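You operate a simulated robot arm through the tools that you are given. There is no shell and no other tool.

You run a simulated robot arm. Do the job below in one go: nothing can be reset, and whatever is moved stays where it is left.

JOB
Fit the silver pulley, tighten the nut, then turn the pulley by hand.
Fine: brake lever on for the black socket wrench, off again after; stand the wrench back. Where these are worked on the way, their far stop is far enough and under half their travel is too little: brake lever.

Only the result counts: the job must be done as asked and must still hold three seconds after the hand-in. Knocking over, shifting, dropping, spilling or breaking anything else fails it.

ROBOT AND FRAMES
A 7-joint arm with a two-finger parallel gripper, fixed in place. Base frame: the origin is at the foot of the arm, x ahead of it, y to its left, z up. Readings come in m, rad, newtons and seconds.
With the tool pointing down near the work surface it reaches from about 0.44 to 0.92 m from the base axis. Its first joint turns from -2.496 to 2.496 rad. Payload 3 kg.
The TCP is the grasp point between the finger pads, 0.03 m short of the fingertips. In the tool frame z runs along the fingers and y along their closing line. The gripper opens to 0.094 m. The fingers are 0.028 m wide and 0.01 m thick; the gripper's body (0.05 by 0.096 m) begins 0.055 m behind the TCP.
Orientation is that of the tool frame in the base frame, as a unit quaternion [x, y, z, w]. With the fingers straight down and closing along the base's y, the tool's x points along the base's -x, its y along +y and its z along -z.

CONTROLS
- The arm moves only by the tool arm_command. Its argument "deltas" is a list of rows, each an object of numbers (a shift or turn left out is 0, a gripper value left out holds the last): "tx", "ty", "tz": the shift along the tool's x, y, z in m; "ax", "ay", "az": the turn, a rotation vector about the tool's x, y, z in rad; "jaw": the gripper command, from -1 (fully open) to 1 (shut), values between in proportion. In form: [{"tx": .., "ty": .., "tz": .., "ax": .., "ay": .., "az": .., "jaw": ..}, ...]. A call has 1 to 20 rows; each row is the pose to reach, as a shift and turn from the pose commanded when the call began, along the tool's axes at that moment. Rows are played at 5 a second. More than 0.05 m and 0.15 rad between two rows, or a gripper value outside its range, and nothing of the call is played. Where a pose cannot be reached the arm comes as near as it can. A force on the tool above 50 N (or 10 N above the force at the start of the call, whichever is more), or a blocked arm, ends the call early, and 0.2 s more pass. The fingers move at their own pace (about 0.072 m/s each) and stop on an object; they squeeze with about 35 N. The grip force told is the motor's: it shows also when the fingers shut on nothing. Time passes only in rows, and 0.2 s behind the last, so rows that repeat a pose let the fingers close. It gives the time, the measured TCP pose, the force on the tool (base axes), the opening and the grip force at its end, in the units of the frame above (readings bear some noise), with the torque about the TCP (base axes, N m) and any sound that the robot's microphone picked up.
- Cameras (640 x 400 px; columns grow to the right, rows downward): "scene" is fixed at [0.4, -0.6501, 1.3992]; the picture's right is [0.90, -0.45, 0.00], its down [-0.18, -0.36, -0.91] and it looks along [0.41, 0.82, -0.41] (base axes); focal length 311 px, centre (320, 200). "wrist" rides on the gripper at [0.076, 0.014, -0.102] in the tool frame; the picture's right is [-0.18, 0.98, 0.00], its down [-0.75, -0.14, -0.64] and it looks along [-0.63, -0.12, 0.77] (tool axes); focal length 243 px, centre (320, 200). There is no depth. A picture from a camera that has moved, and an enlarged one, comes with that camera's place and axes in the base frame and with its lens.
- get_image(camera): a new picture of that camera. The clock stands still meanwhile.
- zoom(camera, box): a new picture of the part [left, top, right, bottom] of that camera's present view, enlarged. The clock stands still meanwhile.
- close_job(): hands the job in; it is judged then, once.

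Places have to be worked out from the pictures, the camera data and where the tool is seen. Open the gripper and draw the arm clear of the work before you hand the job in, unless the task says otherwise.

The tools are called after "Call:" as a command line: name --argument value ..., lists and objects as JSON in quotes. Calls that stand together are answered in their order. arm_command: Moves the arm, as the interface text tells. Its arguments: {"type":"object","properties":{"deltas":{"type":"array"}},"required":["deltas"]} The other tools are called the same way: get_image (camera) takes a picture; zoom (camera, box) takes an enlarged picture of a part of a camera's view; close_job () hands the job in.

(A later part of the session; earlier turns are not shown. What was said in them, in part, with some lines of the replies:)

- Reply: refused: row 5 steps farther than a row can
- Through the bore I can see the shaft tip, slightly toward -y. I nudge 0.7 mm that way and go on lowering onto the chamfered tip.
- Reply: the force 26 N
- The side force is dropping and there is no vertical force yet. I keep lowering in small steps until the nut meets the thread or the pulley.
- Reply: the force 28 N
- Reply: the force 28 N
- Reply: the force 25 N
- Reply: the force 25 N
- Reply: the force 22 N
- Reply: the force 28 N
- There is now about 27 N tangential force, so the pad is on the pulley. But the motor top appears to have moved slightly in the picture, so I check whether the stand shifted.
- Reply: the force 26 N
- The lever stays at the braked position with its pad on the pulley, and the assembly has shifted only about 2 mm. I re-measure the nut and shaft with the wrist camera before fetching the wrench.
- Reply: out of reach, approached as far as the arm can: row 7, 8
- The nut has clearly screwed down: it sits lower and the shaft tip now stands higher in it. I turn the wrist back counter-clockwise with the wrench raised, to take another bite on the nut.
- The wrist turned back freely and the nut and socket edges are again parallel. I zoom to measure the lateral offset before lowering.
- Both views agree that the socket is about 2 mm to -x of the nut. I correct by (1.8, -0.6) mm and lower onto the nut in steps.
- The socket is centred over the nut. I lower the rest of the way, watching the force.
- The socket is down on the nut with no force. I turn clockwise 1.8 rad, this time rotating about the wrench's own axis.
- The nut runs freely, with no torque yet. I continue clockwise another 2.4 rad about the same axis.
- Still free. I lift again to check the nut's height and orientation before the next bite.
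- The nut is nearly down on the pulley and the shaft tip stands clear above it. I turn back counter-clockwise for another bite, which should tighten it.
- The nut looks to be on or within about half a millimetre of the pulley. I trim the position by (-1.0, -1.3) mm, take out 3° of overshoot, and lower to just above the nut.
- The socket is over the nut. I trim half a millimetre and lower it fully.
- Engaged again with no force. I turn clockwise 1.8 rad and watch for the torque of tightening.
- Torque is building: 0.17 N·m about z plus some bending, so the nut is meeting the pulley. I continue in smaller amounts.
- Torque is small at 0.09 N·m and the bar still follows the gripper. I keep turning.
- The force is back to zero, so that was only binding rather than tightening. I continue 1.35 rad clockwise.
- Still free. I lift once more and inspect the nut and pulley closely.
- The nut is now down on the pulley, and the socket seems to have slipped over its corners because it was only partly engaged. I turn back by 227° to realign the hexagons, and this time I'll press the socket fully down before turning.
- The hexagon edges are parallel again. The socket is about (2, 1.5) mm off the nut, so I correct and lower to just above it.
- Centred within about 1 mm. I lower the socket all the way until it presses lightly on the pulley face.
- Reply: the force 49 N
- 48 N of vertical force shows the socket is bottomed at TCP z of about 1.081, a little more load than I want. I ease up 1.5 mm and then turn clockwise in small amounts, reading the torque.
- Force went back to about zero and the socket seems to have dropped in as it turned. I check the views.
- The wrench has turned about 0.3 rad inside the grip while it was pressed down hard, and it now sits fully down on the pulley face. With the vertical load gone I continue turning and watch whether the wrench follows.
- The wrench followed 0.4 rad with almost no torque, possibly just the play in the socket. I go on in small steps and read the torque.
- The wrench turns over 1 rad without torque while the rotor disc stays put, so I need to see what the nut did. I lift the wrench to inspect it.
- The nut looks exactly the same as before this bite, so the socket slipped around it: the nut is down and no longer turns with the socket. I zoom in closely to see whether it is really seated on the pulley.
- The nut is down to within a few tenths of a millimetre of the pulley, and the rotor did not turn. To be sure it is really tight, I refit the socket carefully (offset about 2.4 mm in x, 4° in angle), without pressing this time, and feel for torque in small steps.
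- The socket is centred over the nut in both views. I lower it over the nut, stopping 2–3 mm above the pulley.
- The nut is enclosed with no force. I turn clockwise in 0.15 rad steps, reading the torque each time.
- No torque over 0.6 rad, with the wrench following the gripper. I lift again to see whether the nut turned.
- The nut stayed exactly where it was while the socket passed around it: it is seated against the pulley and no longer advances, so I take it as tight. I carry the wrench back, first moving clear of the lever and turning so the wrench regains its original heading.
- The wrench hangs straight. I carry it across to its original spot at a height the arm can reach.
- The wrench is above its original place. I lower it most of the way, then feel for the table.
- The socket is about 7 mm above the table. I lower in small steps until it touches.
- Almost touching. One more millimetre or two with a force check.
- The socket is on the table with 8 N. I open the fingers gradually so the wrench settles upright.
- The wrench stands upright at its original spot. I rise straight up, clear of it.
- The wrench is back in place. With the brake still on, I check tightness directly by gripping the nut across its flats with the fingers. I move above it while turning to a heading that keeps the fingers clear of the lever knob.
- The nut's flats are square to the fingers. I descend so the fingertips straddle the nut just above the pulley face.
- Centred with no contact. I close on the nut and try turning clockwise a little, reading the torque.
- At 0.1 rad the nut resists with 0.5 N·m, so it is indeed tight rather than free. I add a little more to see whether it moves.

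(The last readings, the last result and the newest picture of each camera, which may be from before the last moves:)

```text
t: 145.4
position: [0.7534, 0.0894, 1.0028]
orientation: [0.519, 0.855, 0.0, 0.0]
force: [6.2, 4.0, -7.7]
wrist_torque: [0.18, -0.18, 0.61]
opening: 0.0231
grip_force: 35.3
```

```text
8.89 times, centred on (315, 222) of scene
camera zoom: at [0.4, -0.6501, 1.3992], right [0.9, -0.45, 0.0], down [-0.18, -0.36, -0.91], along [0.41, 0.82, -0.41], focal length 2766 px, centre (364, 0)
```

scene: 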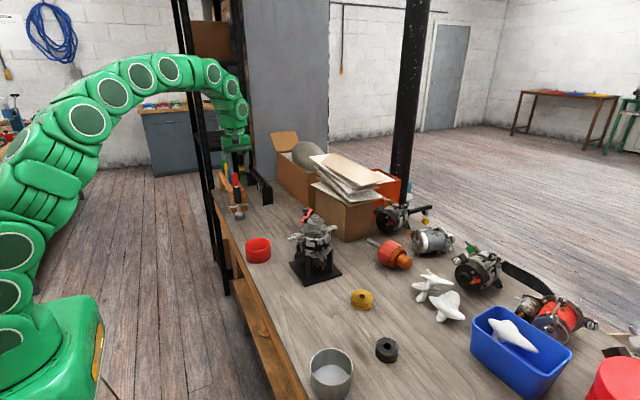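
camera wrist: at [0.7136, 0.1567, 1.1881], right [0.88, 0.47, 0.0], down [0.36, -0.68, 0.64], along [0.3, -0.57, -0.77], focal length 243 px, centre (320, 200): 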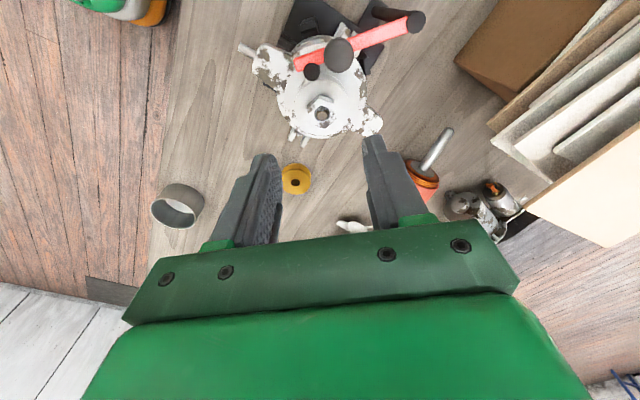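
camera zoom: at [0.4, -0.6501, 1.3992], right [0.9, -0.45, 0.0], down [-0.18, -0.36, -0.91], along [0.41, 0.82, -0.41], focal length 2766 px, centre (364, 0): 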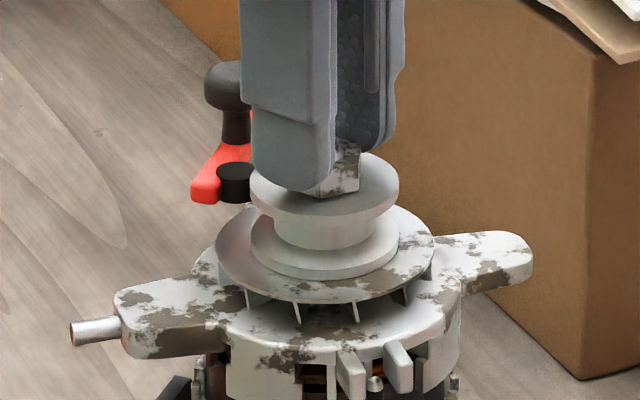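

The nut did not slip on the shaft; instead the torque turned the whole motor stand slightly on the table, which I don't want. I stop, release the nut and rise to see how far the stand has turned.

Call:
arm_command --deltas '[{"jaw": 0.3}, {"jaw": -0.1}, {"jaw": -0.1}, {"tz": -0.03}, {"tz": -0.07}, {"tz": -0.11}, {"tz": -0.11}]'

Call:
zoom --camera "scene" --box '[240, 190, 400, 290]'

Call:
get_image --camera "wrist"

Call:
zoom --camera "scene" --box '[285, 200, 345, 245]'

```text
t: 147.0
position: [0.7535, 0.0895, 1.1136]
orientation: [0.519, 0.855, 0.0, 0.0]
force: [-0.6, -0.8, 1.0]
wrist_torque: [0.01, -0.01, 0.03]
opening: 0.0518
grip_force: 0.1
```

```text
4.00 times, centred on (320, 240) of scene
camera zoom: at [0.4, -0.6501, 1.3992], right [0.9, -0.45, 0.0], down [-0.18, -0.36, -0.91], along [0.41, 0.82, -0.41], focal length 1245 px, centre (320, 40)
```

zoom: 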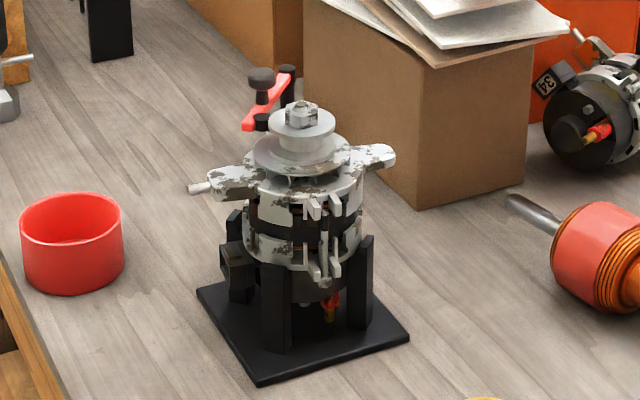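

```text
taken
camera wrist: at [0.7303, 0.1625, 1.2167], right [0.96, 0.29, 0.0], down [0.22, -0.73, 0.64], along [0.19, -0.61, -0.77], focal length 243 px, centre (320, 200)
```

wrist: 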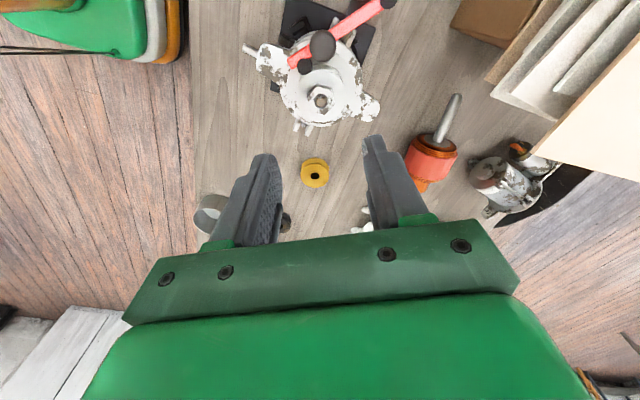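

```text
8.89 times, centred on (315, 222) of scene
camera zoom: at [0.4, -0.6501, 1.3992], right [0.9, -0.45, 0.0], down [-0.18, -0.36, -0.91], along [0.41, 0.82, -0.41], focal length 2766 px, centre (364, 0)
```

zoom: 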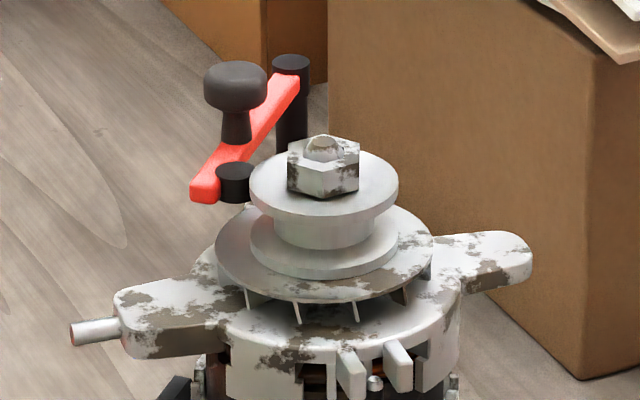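

The stand's base plate and the lever post have not moved at all. Only the motor's rotating part turned slightly together with the nut, so the nut is tight on the shaft. I take a closer look before releasing the brake.

Call:
zoom --camera "wrist" --box '[230, 0, 410, 150]'

Call:
zoom --camera "scene" --box '[280, 200, 350, 290]'

```text
2.67 times, centred on (320, 75) of wrist
camera zoom: at [0.7303, 0.1625, 1.2167], right [0.96, 0.29, 0.0], down [0.22, -0.73, 0.64], along [0.19, -0.61, -0.77], focal length 647 px, centre (320, 533)
```

zoom: 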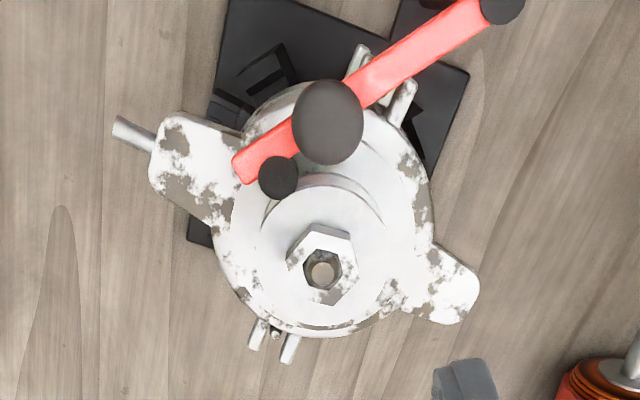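

```text
4.44 times, centred on (315, 245) of scene
camera zoom: at [0.4, -0.6501, 1.3992], right [0.9, -0.45, 0.0], down [-0.18, -0.36, -0.91], along [0.41, 0.82, -0.41], focal length 1383 px, centre (342, 0)
```

zoom: 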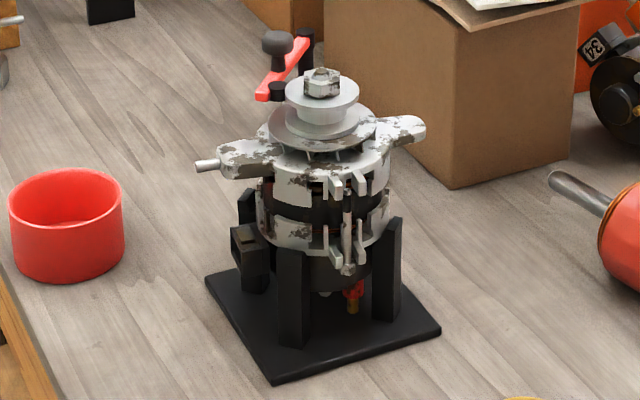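

The motor turns as one with the nut, which confirms the clamp. Now the brake comes off: the knob is at about (0.7415, 0.1345). I move above it and descend.

Call:
arm_command --deltas '[{"tx": 0.023, "ty": 0.0055, "jaw": -0.15}, {"tx": 0.046, "ty": 0.011}, {"tx": 0.046, "ty": 0.011, "tz": 0.03}, {"tx": 0.046, "ty": 0.011, "tz": 0.06}, {"tx": 0.046, "ty": 0.011, "tz": 0.07}, {"tx": 0.046, "ty": 0.011, "tz": 0.07}]'

Call:
zoom --camera "wrist" --box '[240, 80, 400, 200]'

Call:
zoom --camera "scene" --box '[280, 190, 340, 235]'

```text
t: 148.4
position: [0.7406, 0.1352, 1.0454]
orientation: [0.519, 0.855, 0.0, 0.0]
force: [-0.2, -0.7, 0.0]
wrist_torque: [0.0, 0.01, 0.02]
opening: 0.0538
grip_force: 0.1
```

```text
3.33 times, centred on (320, 140) of wrist
camera zoom: at [0.7188, 0.2082, 1.1467], right [0.96, 0.29, 0.0], down [0.22, -0.73, 0.64], along [0.19, -0.61, -0.77], focal length 809 px, centre (320, 400)
```

zoom: 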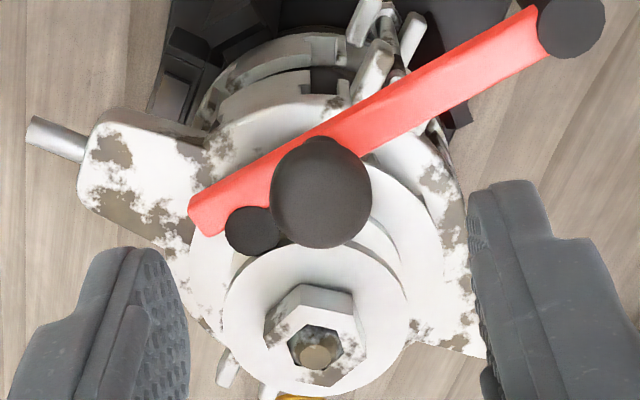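

```text
8.89 times, centred on (310, 212) of scene
camera zoom: at [0.4, -0.6501, 1.3992], right [0.9, -0.45, 0.0], down [-0.18, -0.36, -0.91], along [0.41, 0.82, -0.41], focal length 2766 px, centre (409, 89)
```

zoom: 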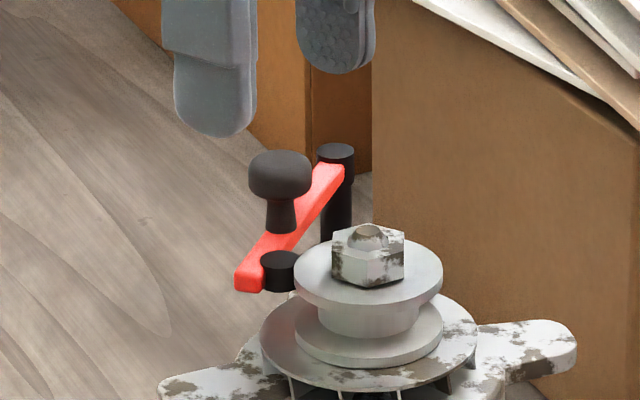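

The knob is nearly centred. I descend the rest of the way and grip it.

Call:
arm_command --deltas '[{"tx": 0.0014, "ty": 0.0004, "tz": 0.018}, {"tx": 0.0014, "ty": 0.0004, "tz": 0.03}, {"tx": 0.0014, "ty": 0.0004, "tz": 0.037}, {"tx": 0.0014, "ty": 0.0004, "tz": 0.037}, {"tx": 0.0014, "ty": 0.0004, "tz": 0.037, "jaw": 0.2}, {"tx": 0.0014, "ty": 0.0004, "tz": 0.037, "jaw": 1}, {"tx": 0.0014, "ty": 0.0004, "tz": 0.037, "jaw": 1}, {"tx": 0.0014, "ty": 0.0004, "tz": 0.037, "jaw": 1}]'

Call:
zoom --camera "wrist" --box '[240, 80, 400, 200]'

Call:
zoom --camera "scene" --box '[280, 190, 340, 235]'

```text
t: 150.2
position: [0.7404, 0.1367, 1.007]
orientation: [0.519, 0.855, -0.001, -0.001]
force: [-16.3, -6.6, 3.9]
wrist_torque: [-0.1, 0.5, -0.06]
opening: 0.0206
grip_force: 35.0
```

```text
3.33 times, centred on (320, 140) of wrist
camera zoom: at [0.7185, 0.2094, 1.1089], right [0.96, 0.29, 0.0], down [0.22, -0.73, 0.64], along [0.19, -0.61, -0.77], focal length 809 px, centre (320, 400)
```

zoom: 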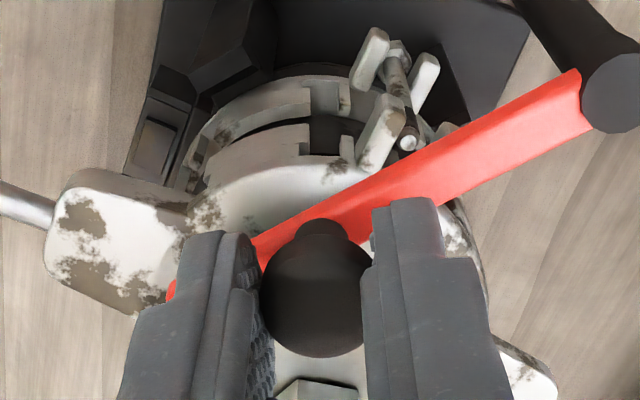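

```text
8.89 times, centred on (310, 212) of scene
camera zoom: at [0.4, -0.6501, 1.3992], right [0.9, -0.45, 0.0], down [-0.18, -0.36, -0.91], along [0.41, 0.82, -0.41], focal length 2766 px, centre (409, 89)
```

zoom: 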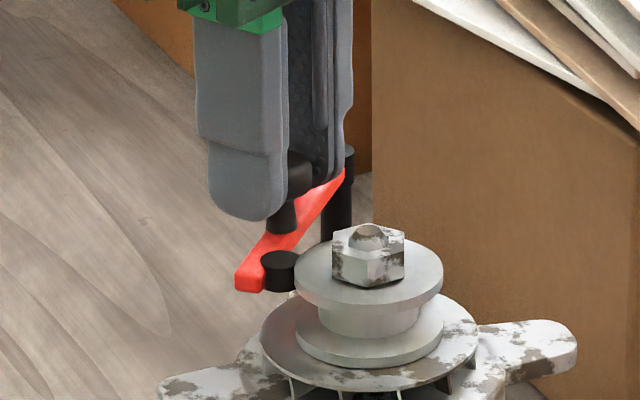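

The knob is held (20.6 mm). I relax the sideways pull and swing the lever back along its arc, first about half way.

Call:
arm_command --deltas '[{"tx": 0.0001, "ty": -0.0013}, {"tx": 0.0056, "ty": -0.0029, "az": 0.097}, {"tx": 0.0114, "ty": -0.004, "az": 0.197}, {"tx": 0.0172, "ty": -0.0044, "az": 0.297}, {"tx": 0.0231, "ty": -0.0043, "az": 0.397}]'

Call:
zoom --camera "scene" --box '[280, 190, 340, 235]'

```text
t: 151.4
position: [0.7265, 0.1552, 1.0059]
orientation: [0.677, 0.736, 0.001, 0.0]
force: [13.7, 7.4, -0.9]
wrist_torque: [-0.21, -0.36, 0.12]
opening: 0.0207
grip_force: 34.9
```

```text
8.89 times, centred on (310, 212) of scene
camera zoom: at [0.4, -0.6501, 1.3992], right [0.9, -0.45, 0.0], down [-0.18, -0.36, -0.91], along [0.41, 0.82, -0.41], focal length 2766 px, centre (409, 89)
```

zoom: 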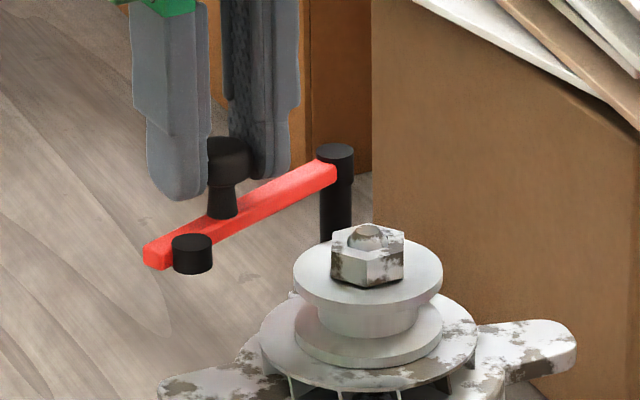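

The lever is half way back; a slight outward pull shows my radius is about 1 mm too large. I correct that and bring it to its original off position.

Call:
arm_command --deltas '[{"tx": 0.0004, "ty": 0.001}, {"tx": 0.0058, "ty": -0.0006, "az": 0.1}, {"tx": 0.0113, "ty": -0.0016, "az": 0.2}, {"tx": 0.0169, "ty": -0.0021, "az": 0.3}, {"tx": 0.022, "ty": -0.0021, "az": 0.39}, {"tx": 0.0237, "ty": -0.002, "az": 0.42}, {"tx": 0.0237, "ty": -0.002, "az": 0.42}]'

Call:
zoom --camera "scene" --box '[275, 195, 335, 235]'

```text
t: 153.0
position: [0.7234, 0.1792, 1.0067]
orientation: [0.816, 0.578, 0.001, 0.0]
force: [0.5, 2.3, 2.8]
wrist_torque: [0.05, -0.03, 0.02]
opening: 0.0207
grip_force: 34.8
```

```text
10.00 times, centred on (305, 215) of scene
camera zoom: at [0.4, -0.6501, 1.3992], right [0.9, -0.45, 0.0], down [-0.18, -0.36, -0.91], along [0.41, 0.82, -0.41], focal length 3112 px, centre (470, 50)
```

zoom: 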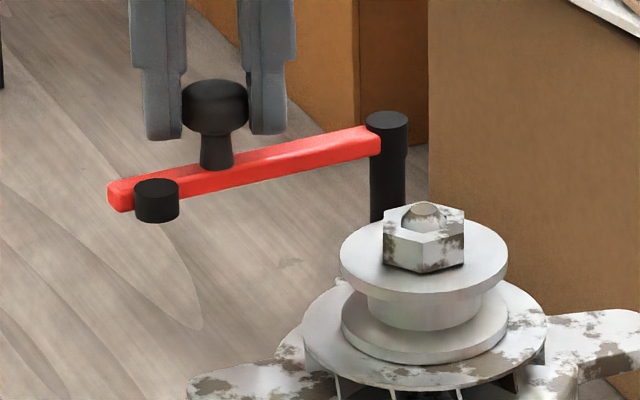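

The lever is parallel to its original off position with almost no force. I nudge it another 2 mm to confirm it is at its end.

Call:
arm_command --deltas '[{"tx": 0.001, "az": 0.02}, {"tx": 0.002, "az": 0.035}]'

Call:
zoom --camera "scene" --box '[275, 195, 335, 235]'

```text
t: 153.6
position: [0.7235, 0.1808, 1.007]
orientation: [0.826, 0.564, 0.001, 0.0]
force: [-9.8, -0.9, 6.9]
wrist_torque: [0.11, 0.18, -0.12]
opening: 0.0208
grip_force: 35.4
```

```text
10.00 times, centred on (305, 215) of scene
camera zoom: at [0.4, -0.6501, 1.3992], right [0.9, -0.45, 0.0], down [-0.18, -0.36, -0.91], along [0.41, 0.82, -0.41], focal length 3112 px, centre (470, 50)
```

zoom: 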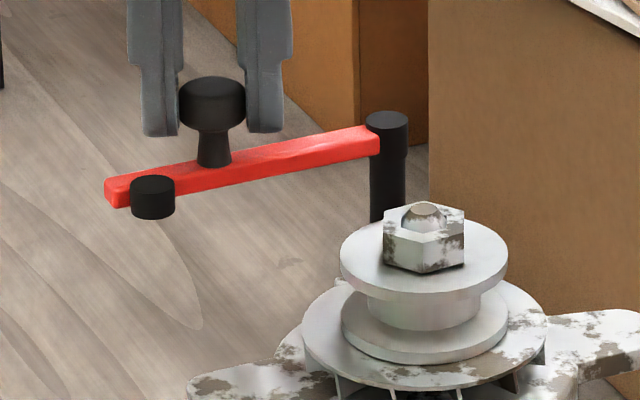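

The lever is fully back, at or slightly beyond where it began. I release the knob and rise.

Call:
arm_command --deltas '[{"jaw": 0.4}, {"jaw": 0.1}, {"jaw": -0.1}, {"jaw": -0.1}, {"tz": -0.03}, {"tz": -0.07}, {"tz": -0.1}, {"tz": -0.1}]'

Call:
zoom --camera "scene" --box '[275, 195, 335, 235]'

Call:
get_image --camera "wrist"

```text
t: 155.4
position: [0.7251, 0.1821, 1.105]
orientation: [0.825, 0.565, 0.0, 0.001]
force: [-0.6, 0.7, 0.1]
wrist_torque: [-0.03, 0.0, 0.02]
opening: 0.0518
grip_force: 0.1
```

```text
10.00 times, centred on (305, 215) of scene
camera zoom: at [0.4, -0.6501, 1.3992], right [0.9, -0.45, 0.0], down [-0.18, -0.36, -0.91], along [0.41, 0.82, -0.41], focal length 3112 px, centre (470, 50)
```

zoom: 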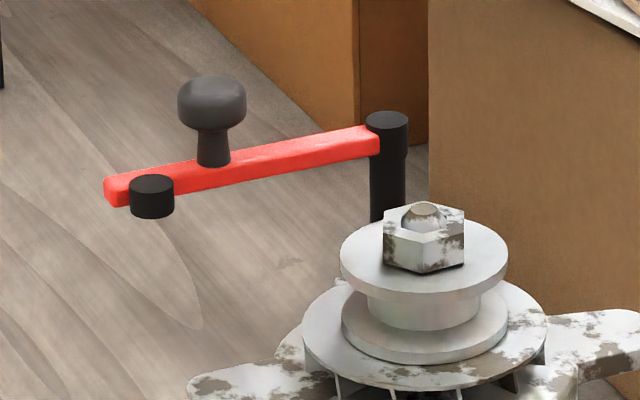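

```text
taken
camera wrist: at [0.765, 0.2464, 1.2076], right [0.85, -0.53, 0.0], down [-0.41, -0.65, 0.64], along [-0.34, -0.55, -0.77], focal length 243 px, centre (320, 200)
```

wrist: 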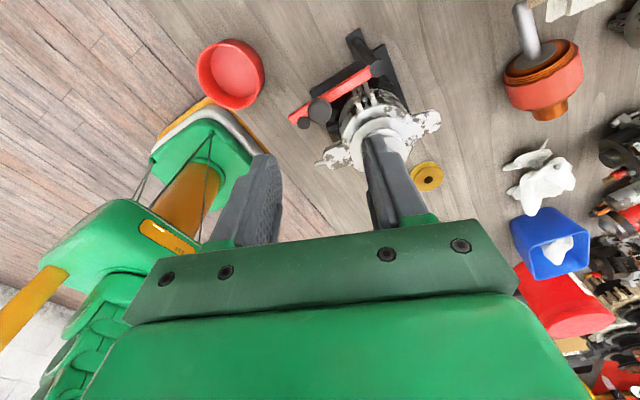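

The brake is off. Now I turn the pulley by hand: I move above the shaft with the fingers opened wide enough for the pulley rim.

Call:
arm_command --deltas '[{"tx": -0.025, "ty": 0.02, "jaw": -0.6}, {"tx": -0.05, "ty": 0.04}, {"tx": -0.0755, "ty": 0.0596}, {"tx": -0.0755, "ty": 0.0596}, {"tx": -0.0755, "ty": 0.0596}]'

Call:
get_image --camera "wrist"

Call:
zoom --camera "wrist" --box '[230, 20, 410, 170]'

```text
t: 156.6
position: [0.7513, 0.0901, 1.1067]
orientation: [0.825, 0.565, 0.0, 0.0]
force: [-0.9, 0.4, 0.8]
wrist_torque: [-0.01, 0.0, 0.0]
opening: 0.0752
grip_force: 0.0
```

```text
taken
camera wrist: at [0.792, 0.1543, 1.2089], right [0.85, -0.53, 0.0], down [-0.41, -0.65, 0.64], along [-0.34, -0.55, -0.77], focal length 243 px, centre (320, 200)
```

wrist: 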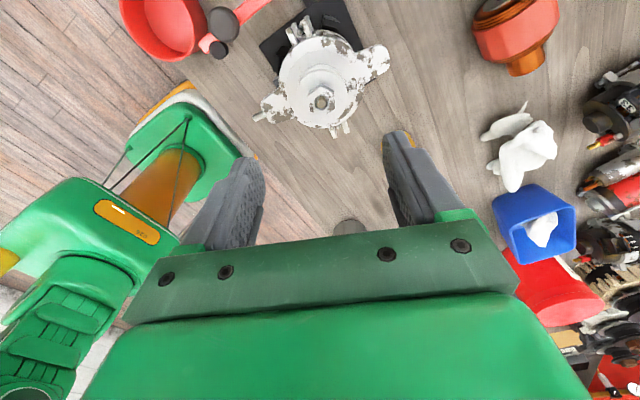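

```text
2.67 times, centred on (320, 95) of wrist
camera zoom: at [0.792, 0.1543, 1.2089], right [0.85, -0.53, 0.0], down [-0.41, -0.65, 0.64], along [-0.34, -0.55, -0.77], focal length 647 px, centre (320, 480)
```

zoom: 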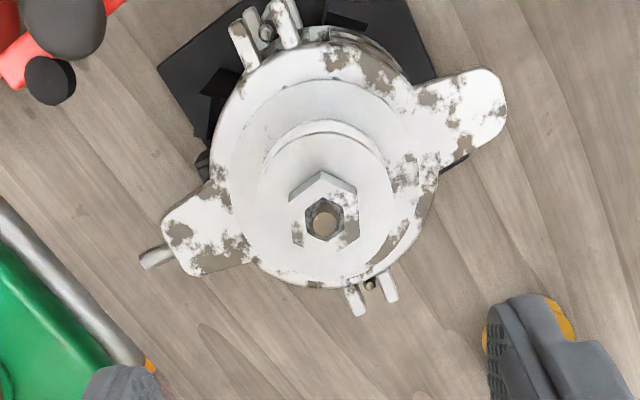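

I have a clear top view; the pulley centre is at about (0.7535, 0.0896). I lower around the pulley so the fingertips stay above the rotor disc.

Call:
arm_command --deltas '[{"tx": 0.0017, "ty": 0.0015, "tz": 0.03}, {"tx": 0.0017, "ty": 0.0015, "tz": 0.065}, {"tx": 0.0017, "ty": 0.0015, "tz": 0.095}, {"tx": 0.0017, "ty": 0.0015, "tz": 0.115}, {"tx": 0.0017, "ty": 0.0015, "tz": 0.1245}, {"tx": 0.0017, "ty": 0.0015, "tz": 0.1245}]'

Call:
zoom --camera "wrist" --box '[230, 70, 410, 220]'

Call:
zoom --camera "scene" --box '[285, 195, 345, 240]'

```text
t: 158.0
position: [0.7526, 0.0898, 0.9818]
orientation: [0.825, 0.565, 0.0, 0.0]
force: [-0.2, 0.0, -0.5]
wrist_torque: [0.02, -0.01, -0.01]
opening: 0.0751
grip_force: 0.0
```

```text
2.67 times, centred on (320, 145) of wrist
camera zoom: at [0.795, 0.1552, 1.0847], right [0.85, -0.53, 0.0], down [-0.41, -0.65, 0.64], along [-0.34, -0.54, -0.77], focal length 647 px, centre (320, 347)
```

zoom: 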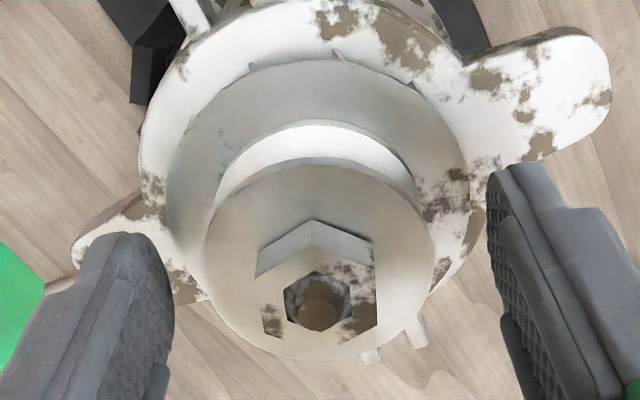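

```text
8.89 times, centred on (315, 218) of scene
camera zoom: at [0.4, -0.6501, 1.3992], right [0.9, -0.45, 0.0], down [-0.18, -0.36, -0.91], along [0.41, 0.82, -0.41], focal length 2766 px, centre (364, 44)
```

zoom: 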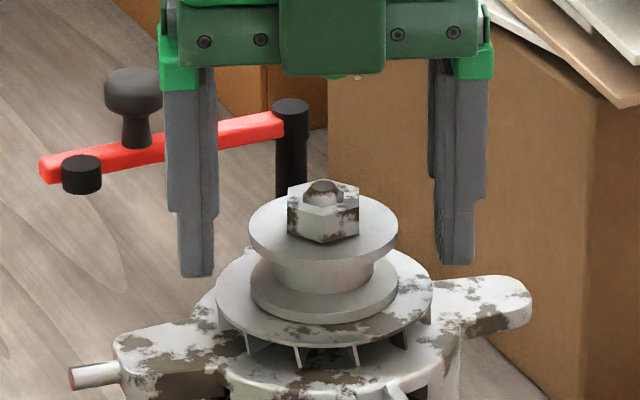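

The fingers straddle the pulley with its rim between them. I close and try a first small clockwise turn.

Call:
arm_command --deltas '[{"jaw": -0.2}, {"jaw": 0.2}, {"jaw": 1}, {"jaw": 1}, {"jaw": 1}]'

Call:
arm_command --deltas '[{"az": 0.1}, {"az": 0.2}, {"az": 0.3}]'

Call:
zoom --camera "scene" --box '[285, 195, 345, 240]'

Call:
zoom --camera "wrist" --box '[230, 70, 410, 220]'

```text
t: 159.2
position: [0.7542, 0.0914, 0.9824]
orientation: [0.826, 0.564, -0.001, 0.0]
force: [-10.3, 2.0, 2.9]
wrist_torque: [0.07, 0.3, -0.03]
opening: 0.0492
grip_force: 35.2
```

```text
t: 160.0
position: [0.7533, 0.0907, 0.9824]
orientation: [0.901, 0.434, 0.0, 0.0]
force: [-6.6, 5.3, 0.6]
wrist_torque: [0.02, 0.11, 0.0]
opening: 0.0489
grip_force: 34.9
```

```text
8.89 times, centred on (315, 218) of scene
camera zoom: at [0.4, -0.6501, 1.3992], right [0.9, -0.45, 0.0], down [-0.18, -0.36, -0.91], along [0.41, 0.82, -0.41], focal length 2766 px, centre (364, 44)
```

zoom: 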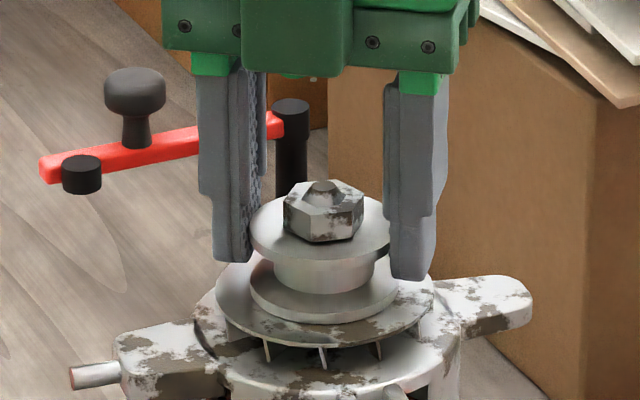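

```text
2.67 times, centred on (320, 145) of wrist
camera zoom: at [0.8123, 0.1402, 1.0847], right [0.65, -0.76, 0.0], down [-0.58, -0.5, 0.64], along [-0.49, -0.42, -0.77], focal length 647 px, centre (320, 347)
```

zoom: 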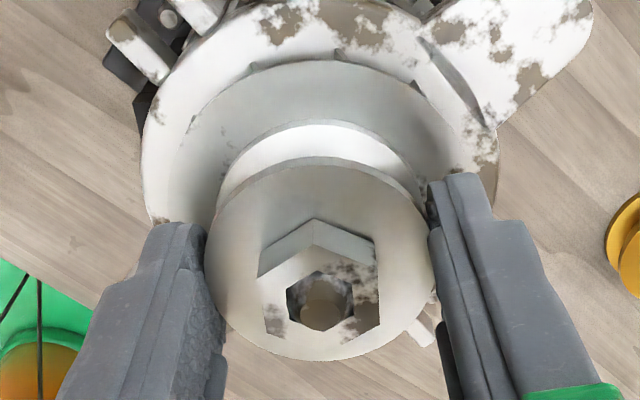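

The pulley, nut and rotor disc turned together by 0.3 rad with no torque while the motor housing stayed still. That confirms the pulley is clamped and the brake is off. Now I give it a long turn the other way, about 2 rad first.

Call:
arm_command --deltas '[{"az": -0.14}, {"az": -0.28}, {"az": -0.42}, {"az": -0.56}, {"az": -0.7}, {"az": -0.84}, {"az": -0.98}, {"az": -1.12}, {"az": -1.26}, {"az": -1.4}, {"az": -1.54}, {"az": -1.68}, {"az": -1.82}, {"az": -1.96}, {"az": -1.96}]'

Call:
zoom --camera "scene" --box '[285, 195, 345, 240]'

Call:
zoom --camera "wrist" --box '[230, 70, 410, 220]'

```text
t: 163.2
position: [0.7534, 0.0894, 0.9833]
orientation: [0.14, 0.99, 0.0, 0.0]
force: [-9.1, 5.8, -3.2]
wrist_torque: [0.25, 0.5, 0.01]
opening: 0.0491
grip_force: 34.9
```

```text
8.89 times, centred on (315, 218) of scene
camera zoom: at [0.4, -0.6501, 1.3992], right [0.9, -0.45, 0.0], down [-0.18, -0.36, -0.91], along [0.41, 0.82, -0.41], focal length 2766 px, centre (364, 44)
```

zoom: 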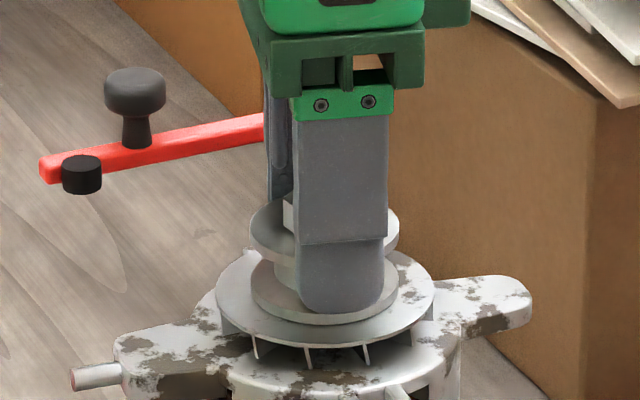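

```text
2.67 times, centred on (320, 145) of wrist
camera zoom: at [0.6843, 0.1238, 1.0849], right [0.45, 0.89, 0.0], down [0.69, -0.34, 0.64], along [0.57, -0.29, -0.77], focal length 647 px, centre (320, 347)
```

zoom: 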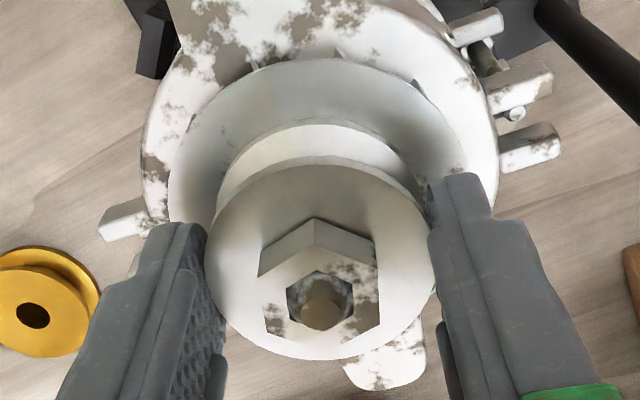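

The pulley, nut and disc turn together and the housing stays still. I continue another 2 rad in the same direction.

Call:
arm_command --deltas '[{"tx": 0.0006, "ty": -0.0006, "az": -0.14}, {"tx": 0.0006, "ty": -0.0006, "az": -0.28}, {"tx": 0.0006, "ty": -0.0006, "az": -0.42}, {"tx": 0.0006, "ty": -0.0006, "az": -0.56}, {"tx": 0.0006, "ty": -0.0006, "az": -0.7}, {"tx": 0.0006, "ty": -0.0006, "az": -0.84}, {"tx": 0.0006, "ty": -0.0006, "az": -0.98}, {"tx": 0.0006, "ty": -0.0006, "az": -1.12}, {"tx": 0.0006, "ty": -0.0006, "az": -1.26}, {"tx": 0.0006, "ty": -0.0006, "az": -1.4}, {"tx": 0.0006, "ty": -0.0006, "az": -1.54}, {"tx": 0.0006, "ty": -0.0006, "az": -1.68}, {"tx": 0.0006, "ty": -0.0006, "az": -1.82}, {"tx": 0.0006, "ty": -0.0006, "az": -1.96}, {"tx": 0.0006, "ty": -0.0006, "az": -2.05}, {"tx": 0.0006, "ty": -0.0006, "az": -2.05}]'

Call:
zoom --camera "scene" --box '[285, 195, 345, 240]'

Call:
zoom --camera "wrist" --box '[230, 70, 410, 220]'

```text
t: 166.6
position: [0.7526, 0.0896, 0.9817]
orientation: [0.773, -0.634, 0.001, -0.001]
force: [-3.7, 7.6, 12.9]
wrist_torque: [0.43, 0.04, 0.04]
opening: 0.0489
grip_force: 34.9
```

```text
8.89 times, centred on (315, 218) of scene
camera zoom: at [0.4, -0.6501, 1.3992], right [0.9, -0.45, 0.0], down [-0.18, -0.36, -0.91], along [0.41, 0.82, -0.41], focal length 2766 px, centre (364, 44)
```

zoom: 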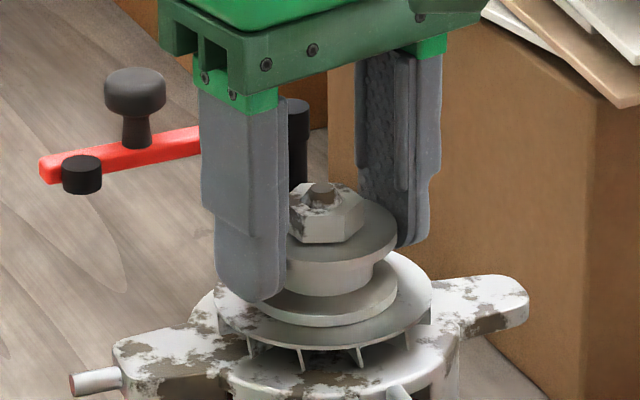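

```text
2.67 times, centred on (320, 145) of wrist
camera zoom: at [0.7534, 0.0106, 1.0847], right [-1.0, -0.01, 0.0], down [-0.01, 0.77, 0.64], along [-0.01, 0.64, -0.77], focal length 647 px, centre (320, 347)
```

zoom: 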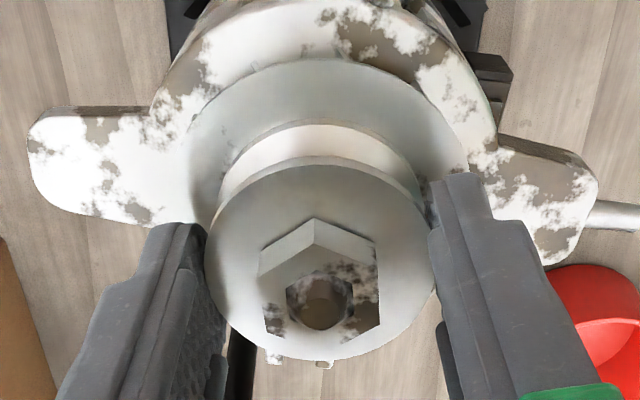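

The pulley has now turned about 212° net by hand, with the nut and disc turning along. To be generous I take a second grip and carry it past a full turn: release, rise a little, and turn the gripper back.

Call:
arm_command --deltas '[{"jaw": 0.0}, {"jaw": -0.4}, {"jaw": -0.6}, {"jaw": -0.6}, {"tz": -0.02}, {"tz": -0.04}, {"tz": -0.04, "az": 0.14}, {"tz": -0.04, "az": 0.28}, {"tz": -0.04, "az": 0.42}, {"tz": -0.04, "az": 0.56}, {"tz": -0.04, "az": 0.7}, {"tz": -0.04, "az": 0.84}, {"tz": -0.04, "az": 0.98}, {"tz": -0.04, "az": 1.12}, {"tz": -0.04, "az": 1.26}, {"tz": -0.04, "az": 1.4}, {"tz": -0.04, "az": 1.54}, {"tz": -0.04, "az": 1.68}, {"tz": -0.04, "az": 1.82}, {"tz": -0.04, "az": 1.96}]'

Call:
arm_command --deltas '[{"az": 0.14}, {"az": 0.28}, {"az": 0.42}, {"az": 0.56}, {"az": 0.7}, {"az": 0.84}, {"az": 0.98}, {"az": 1.12}, {"az": 1.26}, {"az": 1.4}, {"az": 1.54}, {"az": 1.68}, {"az": 1.82}, {"az": 1.96}, {"az": 2.05}, {"az": 2.05}]'

Call:
zoom --camera "scene" --box '[275, 190, 345, 240]'

Call:
zoom --camera "wrist" --box '[230, 50, 410, 200]'

```text
t: 170.8
position: [0.7524, 0.0897, 1.021]
orientation: [0.097, 0.995, 0.0, 0.0]
force: [0.2, 0.5, -0.2]
wrist_torque: [0.0, 0.02, -0.02]
opening: 0.0751
grip_force: 0.1
```

```text
t: 174.2
position: [0.7529, 0.0899, 1.0227]
orientation: [0.901, 0.434, 0.0, 0.0]
force: [0.1, 0.1, -0.1]
wrist_torque: [0.01, -0.04, 0.0]
opening: 0.0754
grip_force: 0.1
```

```text
8.00 times, centred on (310, 215) of scene
camera zoom: at [0.4, -0.6501, 1.3992], right [0.9, -0.45, 0.0], down [-0.18, -0.36, -0.91], along [0.41, 0.82, -0.41], focal length 2489 px, centre (400, 80)
```

zoom: 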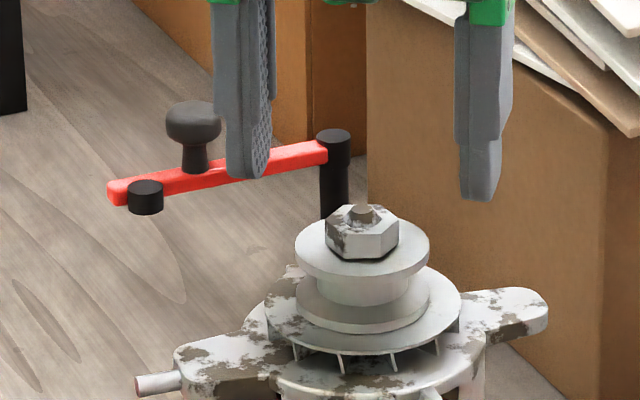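

```text
2.67 times, centred on (320, 125) of wrist
camera zoom: at [0.812, 0.1386, 1.1247], right [0.65, -0.76, 0.0], down [-0.58, -0.5, 0.64], along [-0.49, -0.42, -0.77], focal length 647 px, centre (320, 400)
```

zoom: 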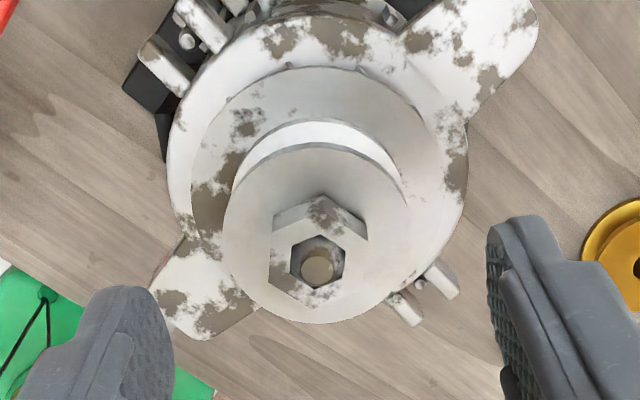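

The disc's stains show the rotor has clearly turned relative to the housing. I lower again, regrip the pulley and turn it on.

Call:
arm_command --deltas '[{"tx": 0.001, "ty": -0.0005, "tz": 0.02}, {"tx": 0.001, "ty": -0.0005, "tz": 0.04}, {"tx": 0.001, "ty": -0.0005, "tz": 0.04}, {"tx": 0.001, "ty": -0.0005, "tz": 0.04, "jaw": 0.0}, {"tx": 0.001, "ty": -0.0005, "tz": 0.04, "jaw": 1}, {"tx": 0.001, "ty": -0.0005, "tz": 0.04, "jaw": 1}, {"tx": 0.001, "ty": -0.0005, "tz": 0.04, "jaw": 1}]'

Call:
arm_command --deltas '[{"az": -0.14}, {"az": -0.28}, {"az": -0.42}, {"az": -0.56}, {"az": -0.7}, {"az": -0.84}, {"az": -0.98}, {"az": -1.12}, {"az": -1.26}, {"az": -1.4}, {"az": -1.54}, {"az": -1.68}, {"az": -1.82}, {"az": -1.96}, {"az": -1.96}]'

Call:
zoom --camera "scene" --box '[275, 190, 345, 240]'

```text
t: 175.8
position: [0.7532, 0.0902, 0.9834]
orientation: [0.901, 0.434, 0.0, 0.0]
force: [4.7, 0.9, 0.6]
wrist_torque: [0.06, -0.18, -0.05]
opening: 0.0479
grip_force: 35.3
```

```text
t: 179.0
position: [0.7524, 0.0895, 0.9826]
orientation: [0.14, 0.99, 0.0, 0.0]
force: [-16.2, -1.4, 9.0]
wrist_torque: [0.03, 0.73, 0.04]
opening: 0.0478
grip_force: 34.9
```

```text
8.00 times, centred on (310, 215) of scene
camera zoom: at [0.4, -0.6501, 1.3992], right [0.9, -0.45, 0.0], down [-0.18, -0.36, -0.91], along [0.41, 0.82, -0.41], focal length 2489 px, centre (400, 80)
```

zoom: 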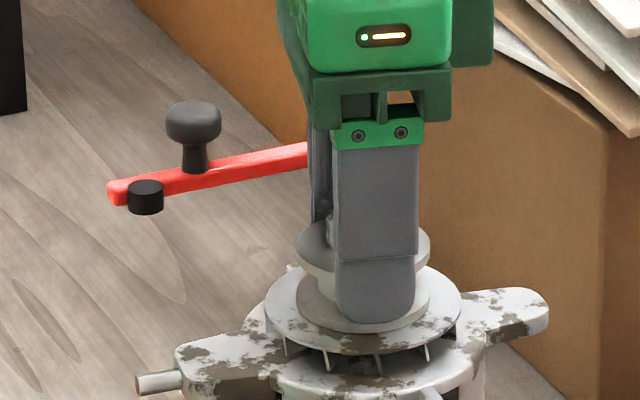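

Turning smoothly; I relieve a small side load and finish with another 1.8 rad.

Call:
arm_command --deltas '[{"tx": 0.0012, "ty": -0.0003}, {"tx": 0.0012, "ty": -0.0003, "az": -0.14}, {"tx": 0.0012, "ty": -0.0003, "az": -0.28}, {"tx": 0.0012, "ty": -0.0003, "az": -0.42}, {"tx": 0.0012, "ty": -0.0003, "az": -0.56}, {"tx": 0.0012, "ty": -0.0003, "az": -0.7}, {"tx": 0.0012, "ty": -0.0003, "az": -0.84}, {"tx": 0.0012, "ty": -0.0003, "az": -0.98}, {"tx": 0.0012, "ty": -0.0003, "az": -1.12}, {"tx": 0.0012, "ty": -0.0003, "az": -1.26}, {"tx": 0.0012, "ty": -0.0003, "az": -1.4}, {"tx": 0.0012, "ty": -0.0003, "az": -1.54}, {"tx": 0.0012, "ty": -0.0003, "az": -1.68}, {"tx": 0.0012, "ty": -0.0003, "az": -1.8}, {"tx": 0.0012, "ty": -0.0003, "az": -1.8}]'

Call:
zoom --camera "scene" --box '[275, 190, 345, 240]'

Call:
zoom --camera "wrist" --box '[230, 70, 410, 220]'

```text
t: 182.2
position: [0.752, 0.0912, 0.9829]
orientation: [-0.689, 0.725, 0.001, 0.0]
force: [-3.2, 3.0, -16.2]
wrist_torque: [0.2, 0.1, 0.02]
opening: 0.048
grip_force: 34.4
```

```text
8.00 times, centred on (310, 215) of scene
camera zoom: at [0.4, -0.6501, 1.3992], right [0.9, -0.45, 0.0], down [-0.18, -0.36, -0.91], along [0.41, 0.82, -0.41], focal length 2489 px, centre (400, 80)
```

zoom: 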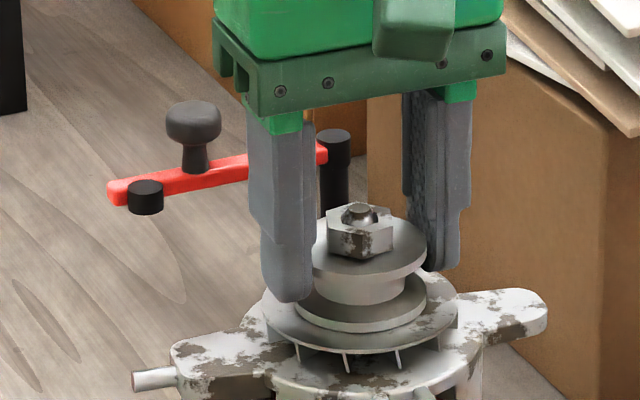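

```text
2.67 times, centred on (320, 145) of wrist
camera zoom: at [0.7338, 0.0136, 1.0846], right [-0.97, 0.24, 0.0], down [0.18, 0.74, 0.64], along [0.15, 0.62, -0.77], focal length 647 px, centre (320, 347)
```

zoom: 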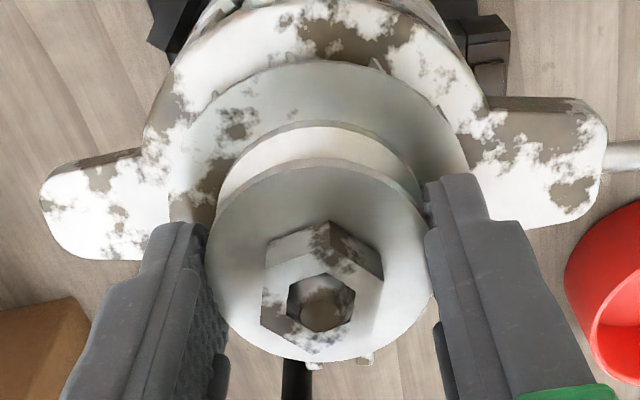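

The pulley has now been turned more than a full revolution. I release it, rise clear, and check the whole scene.

Call:
arm_command --deltas '[{"tz": 0.0005, "jaw": 0.0}, {"tz": 0.0005, "jaw": -0.4}, {"tz": 0.0005, "jaw": -0.6}, {"tz": 0.0005, "jaw": -0.6}, {"tz": -0.03}, {"tz": -0.07}, {"tz": -0.11}, {"tz": -0.14}, {"tz": -0.14}]'

Call:
zoom --camera "scene" --box '[240, 190, 400, 290]'

Call:
get_image --camera "scene"

Call:
get_image --camera "wrist"

```text
t: 184.2
position: [0.7523, 0.0915, 1.1216]
orientation: [-0.688, 0.726, 0.0, 0.0]
force: [-0.3, 0.0, 0.0]
wrist_torque: [-0.01, 0.0, 0.01]
opening: 0.075
grip_force: 0.0
```

```text
4.00 times, centred on (320, 240) of scene
camera zoom: at [0.4, -0.6501, 1.3992], right [0.9, -0.45, 0.0], down [-0.18, -0.36, -0.91], along [0.41, 0.82, -0.41], focal length 1245 px, centre (320, 40)
```

zoom: 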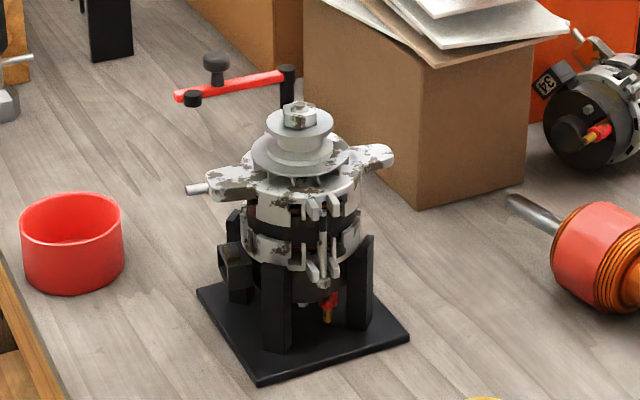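

```text
taken
```

scene: 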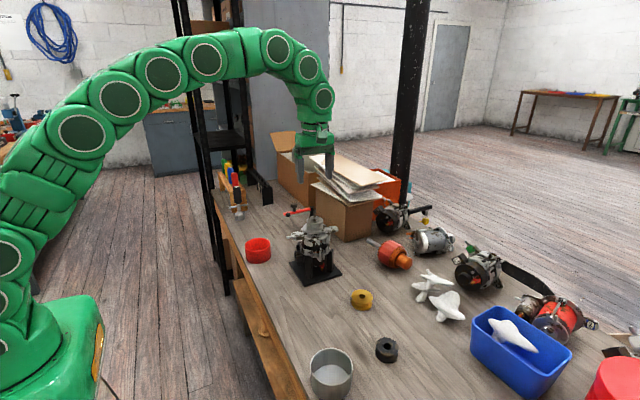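

```text
taken
camera wrist: at [0.7341, 0.0141, 1.224], right [-0.97, 0.24, 0.0], down [0.18, 0.74, 0.64], along [0.15, 0.62, -0.77], focal length 243 px, centre (320, 200)
```

wrist: 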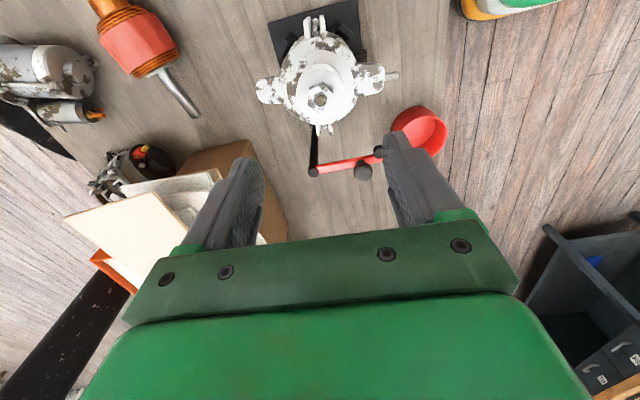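

All else looks undisturbed. The motor housing seems to have twisted a few degrees in its stand from my nut test, so I measure how much.

Call:
zoom --camera "wrist" --box '[240, 0, 420, 150]'

Call:
zoom --camera "scene" --box '[285, 195, 345, 285]'

```text
2.67 times, centred on (330, 75) of wrist
camera zoom: at [0.7341, 0.0141, 1.224], right [-0.97, 0.24, 0.0], down [0.18, 0.74, 0.64], along [0.15, 0.62, -0.77], focal length 647 px, centre (293, 533)
```

zoom: 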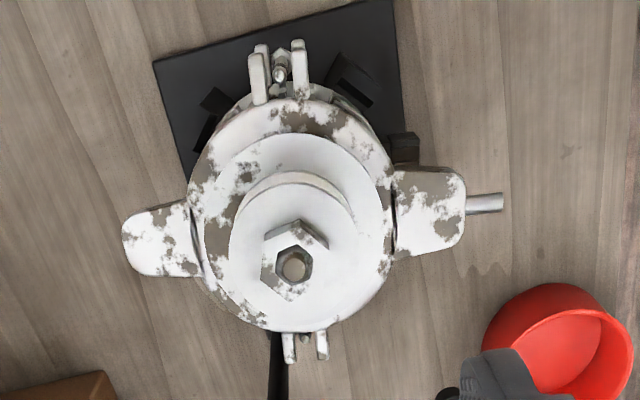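

```text
4.44 times, centred on (315, 240) of scene
camera zoom: at [0.4, -0.6501, 1.3992], right [0.9, -0.45, 0.0], down [-0.18, -0.36, -0.91], along [0.41, 0.82, -0.41], focal length 1383 px, centre (342, 22)
```

zoom: 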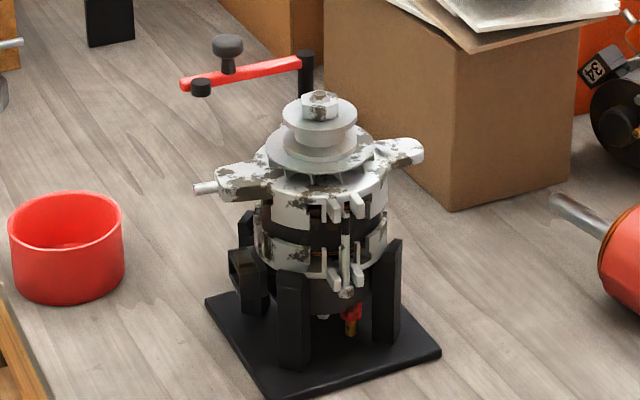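

The housing has twisted only about 5° about its own axis; the base, lever, wrench and all other items are in place, so I leave it alone. I draw the arm back and up, clear of the work, with the gripper open.

Call:
arm_command --deltas '[{"tz": -0.03, "jaw": -1}, {"tx": 0.002, "ty": 0.03, "tz": -0.06}, {"tx": 0.004, "ty": 0.07, "tz": -0.08}, {"tx": 0.006, "ty": 0.11, "tz": -0.1}, {"tx": 0.008, "ty": 0.15, "tz": -0.11}, {"tx": 0.01, "ty": 0.19, "tz": -0.12}, {"tx": 0.012, "ty": 0.23, "tz": -0.13}, {"tx": 0.0135, "ty": 0.26, "tz": -0.14}, {"tx": 0.0135, "ty": 0.26, "tz": -0.14}]'

Call:
get_image --camera "scene"

Call:
zoom --camera "scene" --box '[200, 140, 360, 240]'

Call:
zoom --camera "scene" --box '[280, 270, 440, 370]'

Call:
zoom --camera "scene" --box '[295, 200, 345, 240]'

```text
t: 186.2
position: [0.4902, 0.0925, 1.264]
orientation: [-0.687, 0.726, 0.0, 0.0]
force: [0.1, 0.4, 0.3]
wrist_torque: [0.01, 0.02, 0.03]
opening: 0.094
grip_force: 0.0
```

```text
taken
```

scene: 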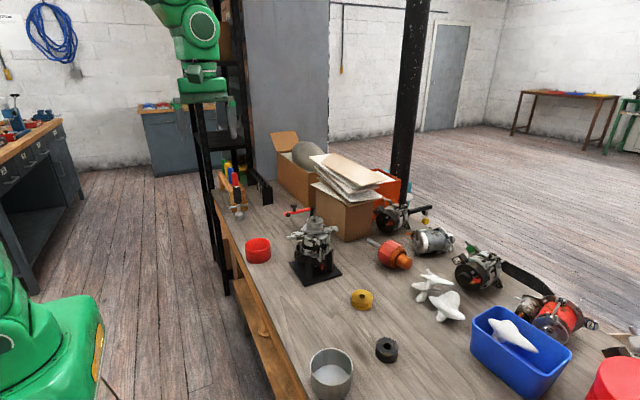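

```text
4.00 times, centred on (280, 190) of scene
camera zoom: at [0.4, -0.6501, 1.3992], right [0.9, -0.45, 0.0], down [-0.18, -0.36, -0.91], along [0.41, 0.82, -0.41], focal length 1245 px, centre (480, 240)
```

zoom: 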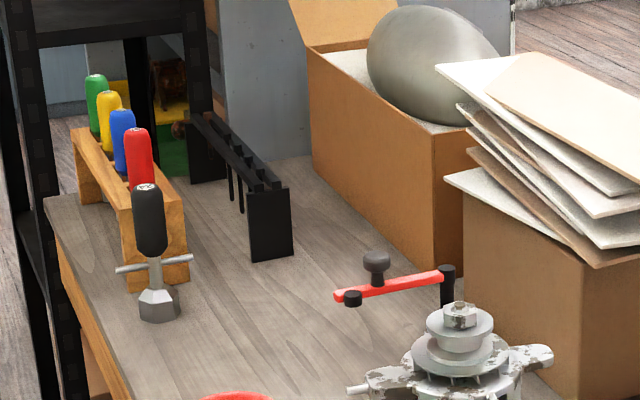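

```text
4.00 times, centred on (360, 320) of scene
camera zoom: at [0.4, -0.6501, 1.3992], right [0.9, -0.45, 0.0], down [-0.18, -0.36, -0.91], along [0.41, 0.82, -0.41], focal length 1245 px, centre (160, -280)
```

zoom: 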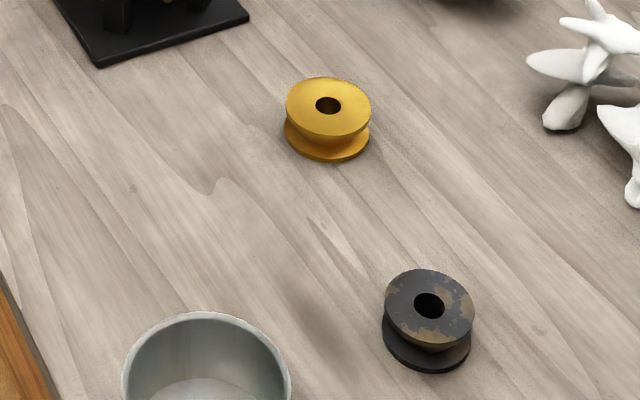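

```text
10.00 times, centred on (320, 220) of scene
camera zoom: at [0.4, -0.6501, 1.3992], right [0.9, -0.45, 0.0], down [-0.18, -0.36, -0.91], along [0.41, 0.82, -0.41], focal length 3112 px, centre (320, 0)
```

zoom: 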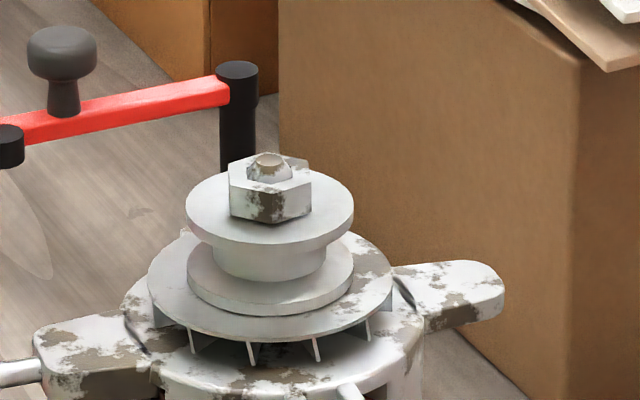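

Final state: the silver pulley is seated with the nut down on it, and it turned freely by hand with the rotor. The brake lever is back off, the black wrench stands in its place, and everything else is where it was. The arm is clear with the gripper open, so I hand in the job.

Call:
close_job

```text
The job is handed in.
```

I fitted the silver pulley, ran the nut down until it would go no further, and turned the pulley by hand. The job is handed in. I can't fully confirm one thing, how tight the nut is; no result came back with the hand-in.

- **Pulley:** it sits flat on the rotor disc with the nut down on it. I turned it a little over a full turn. The nut turned with it, and the rotor disc was seen turning too.
- **Nut:** the wrench stopped driving it once it reached the pulley, and I never saw a clear rise in wrench torque. I then turned it by hand with the brake on. It pushed back with 0.5–0.6 N·m before the motor housing slipped in its stand.
- **Brake lever:** I set it on before using the black wrench and moved it back off afterwards, to where it started or just past.
- **Wrench:** it stands upright in its original spot.

Two small shifts happened along the way:

- **Motor housing:** it is twisted about 5° in its stand, from the hand check on the nut.
- **Motor assembly:** it moved about 2 mm on the table when I set the brake.

I left both as they were, since correcting them risked more movement. The other pulleys, bowls, rack and boxes look undisturbed in the final pictures.
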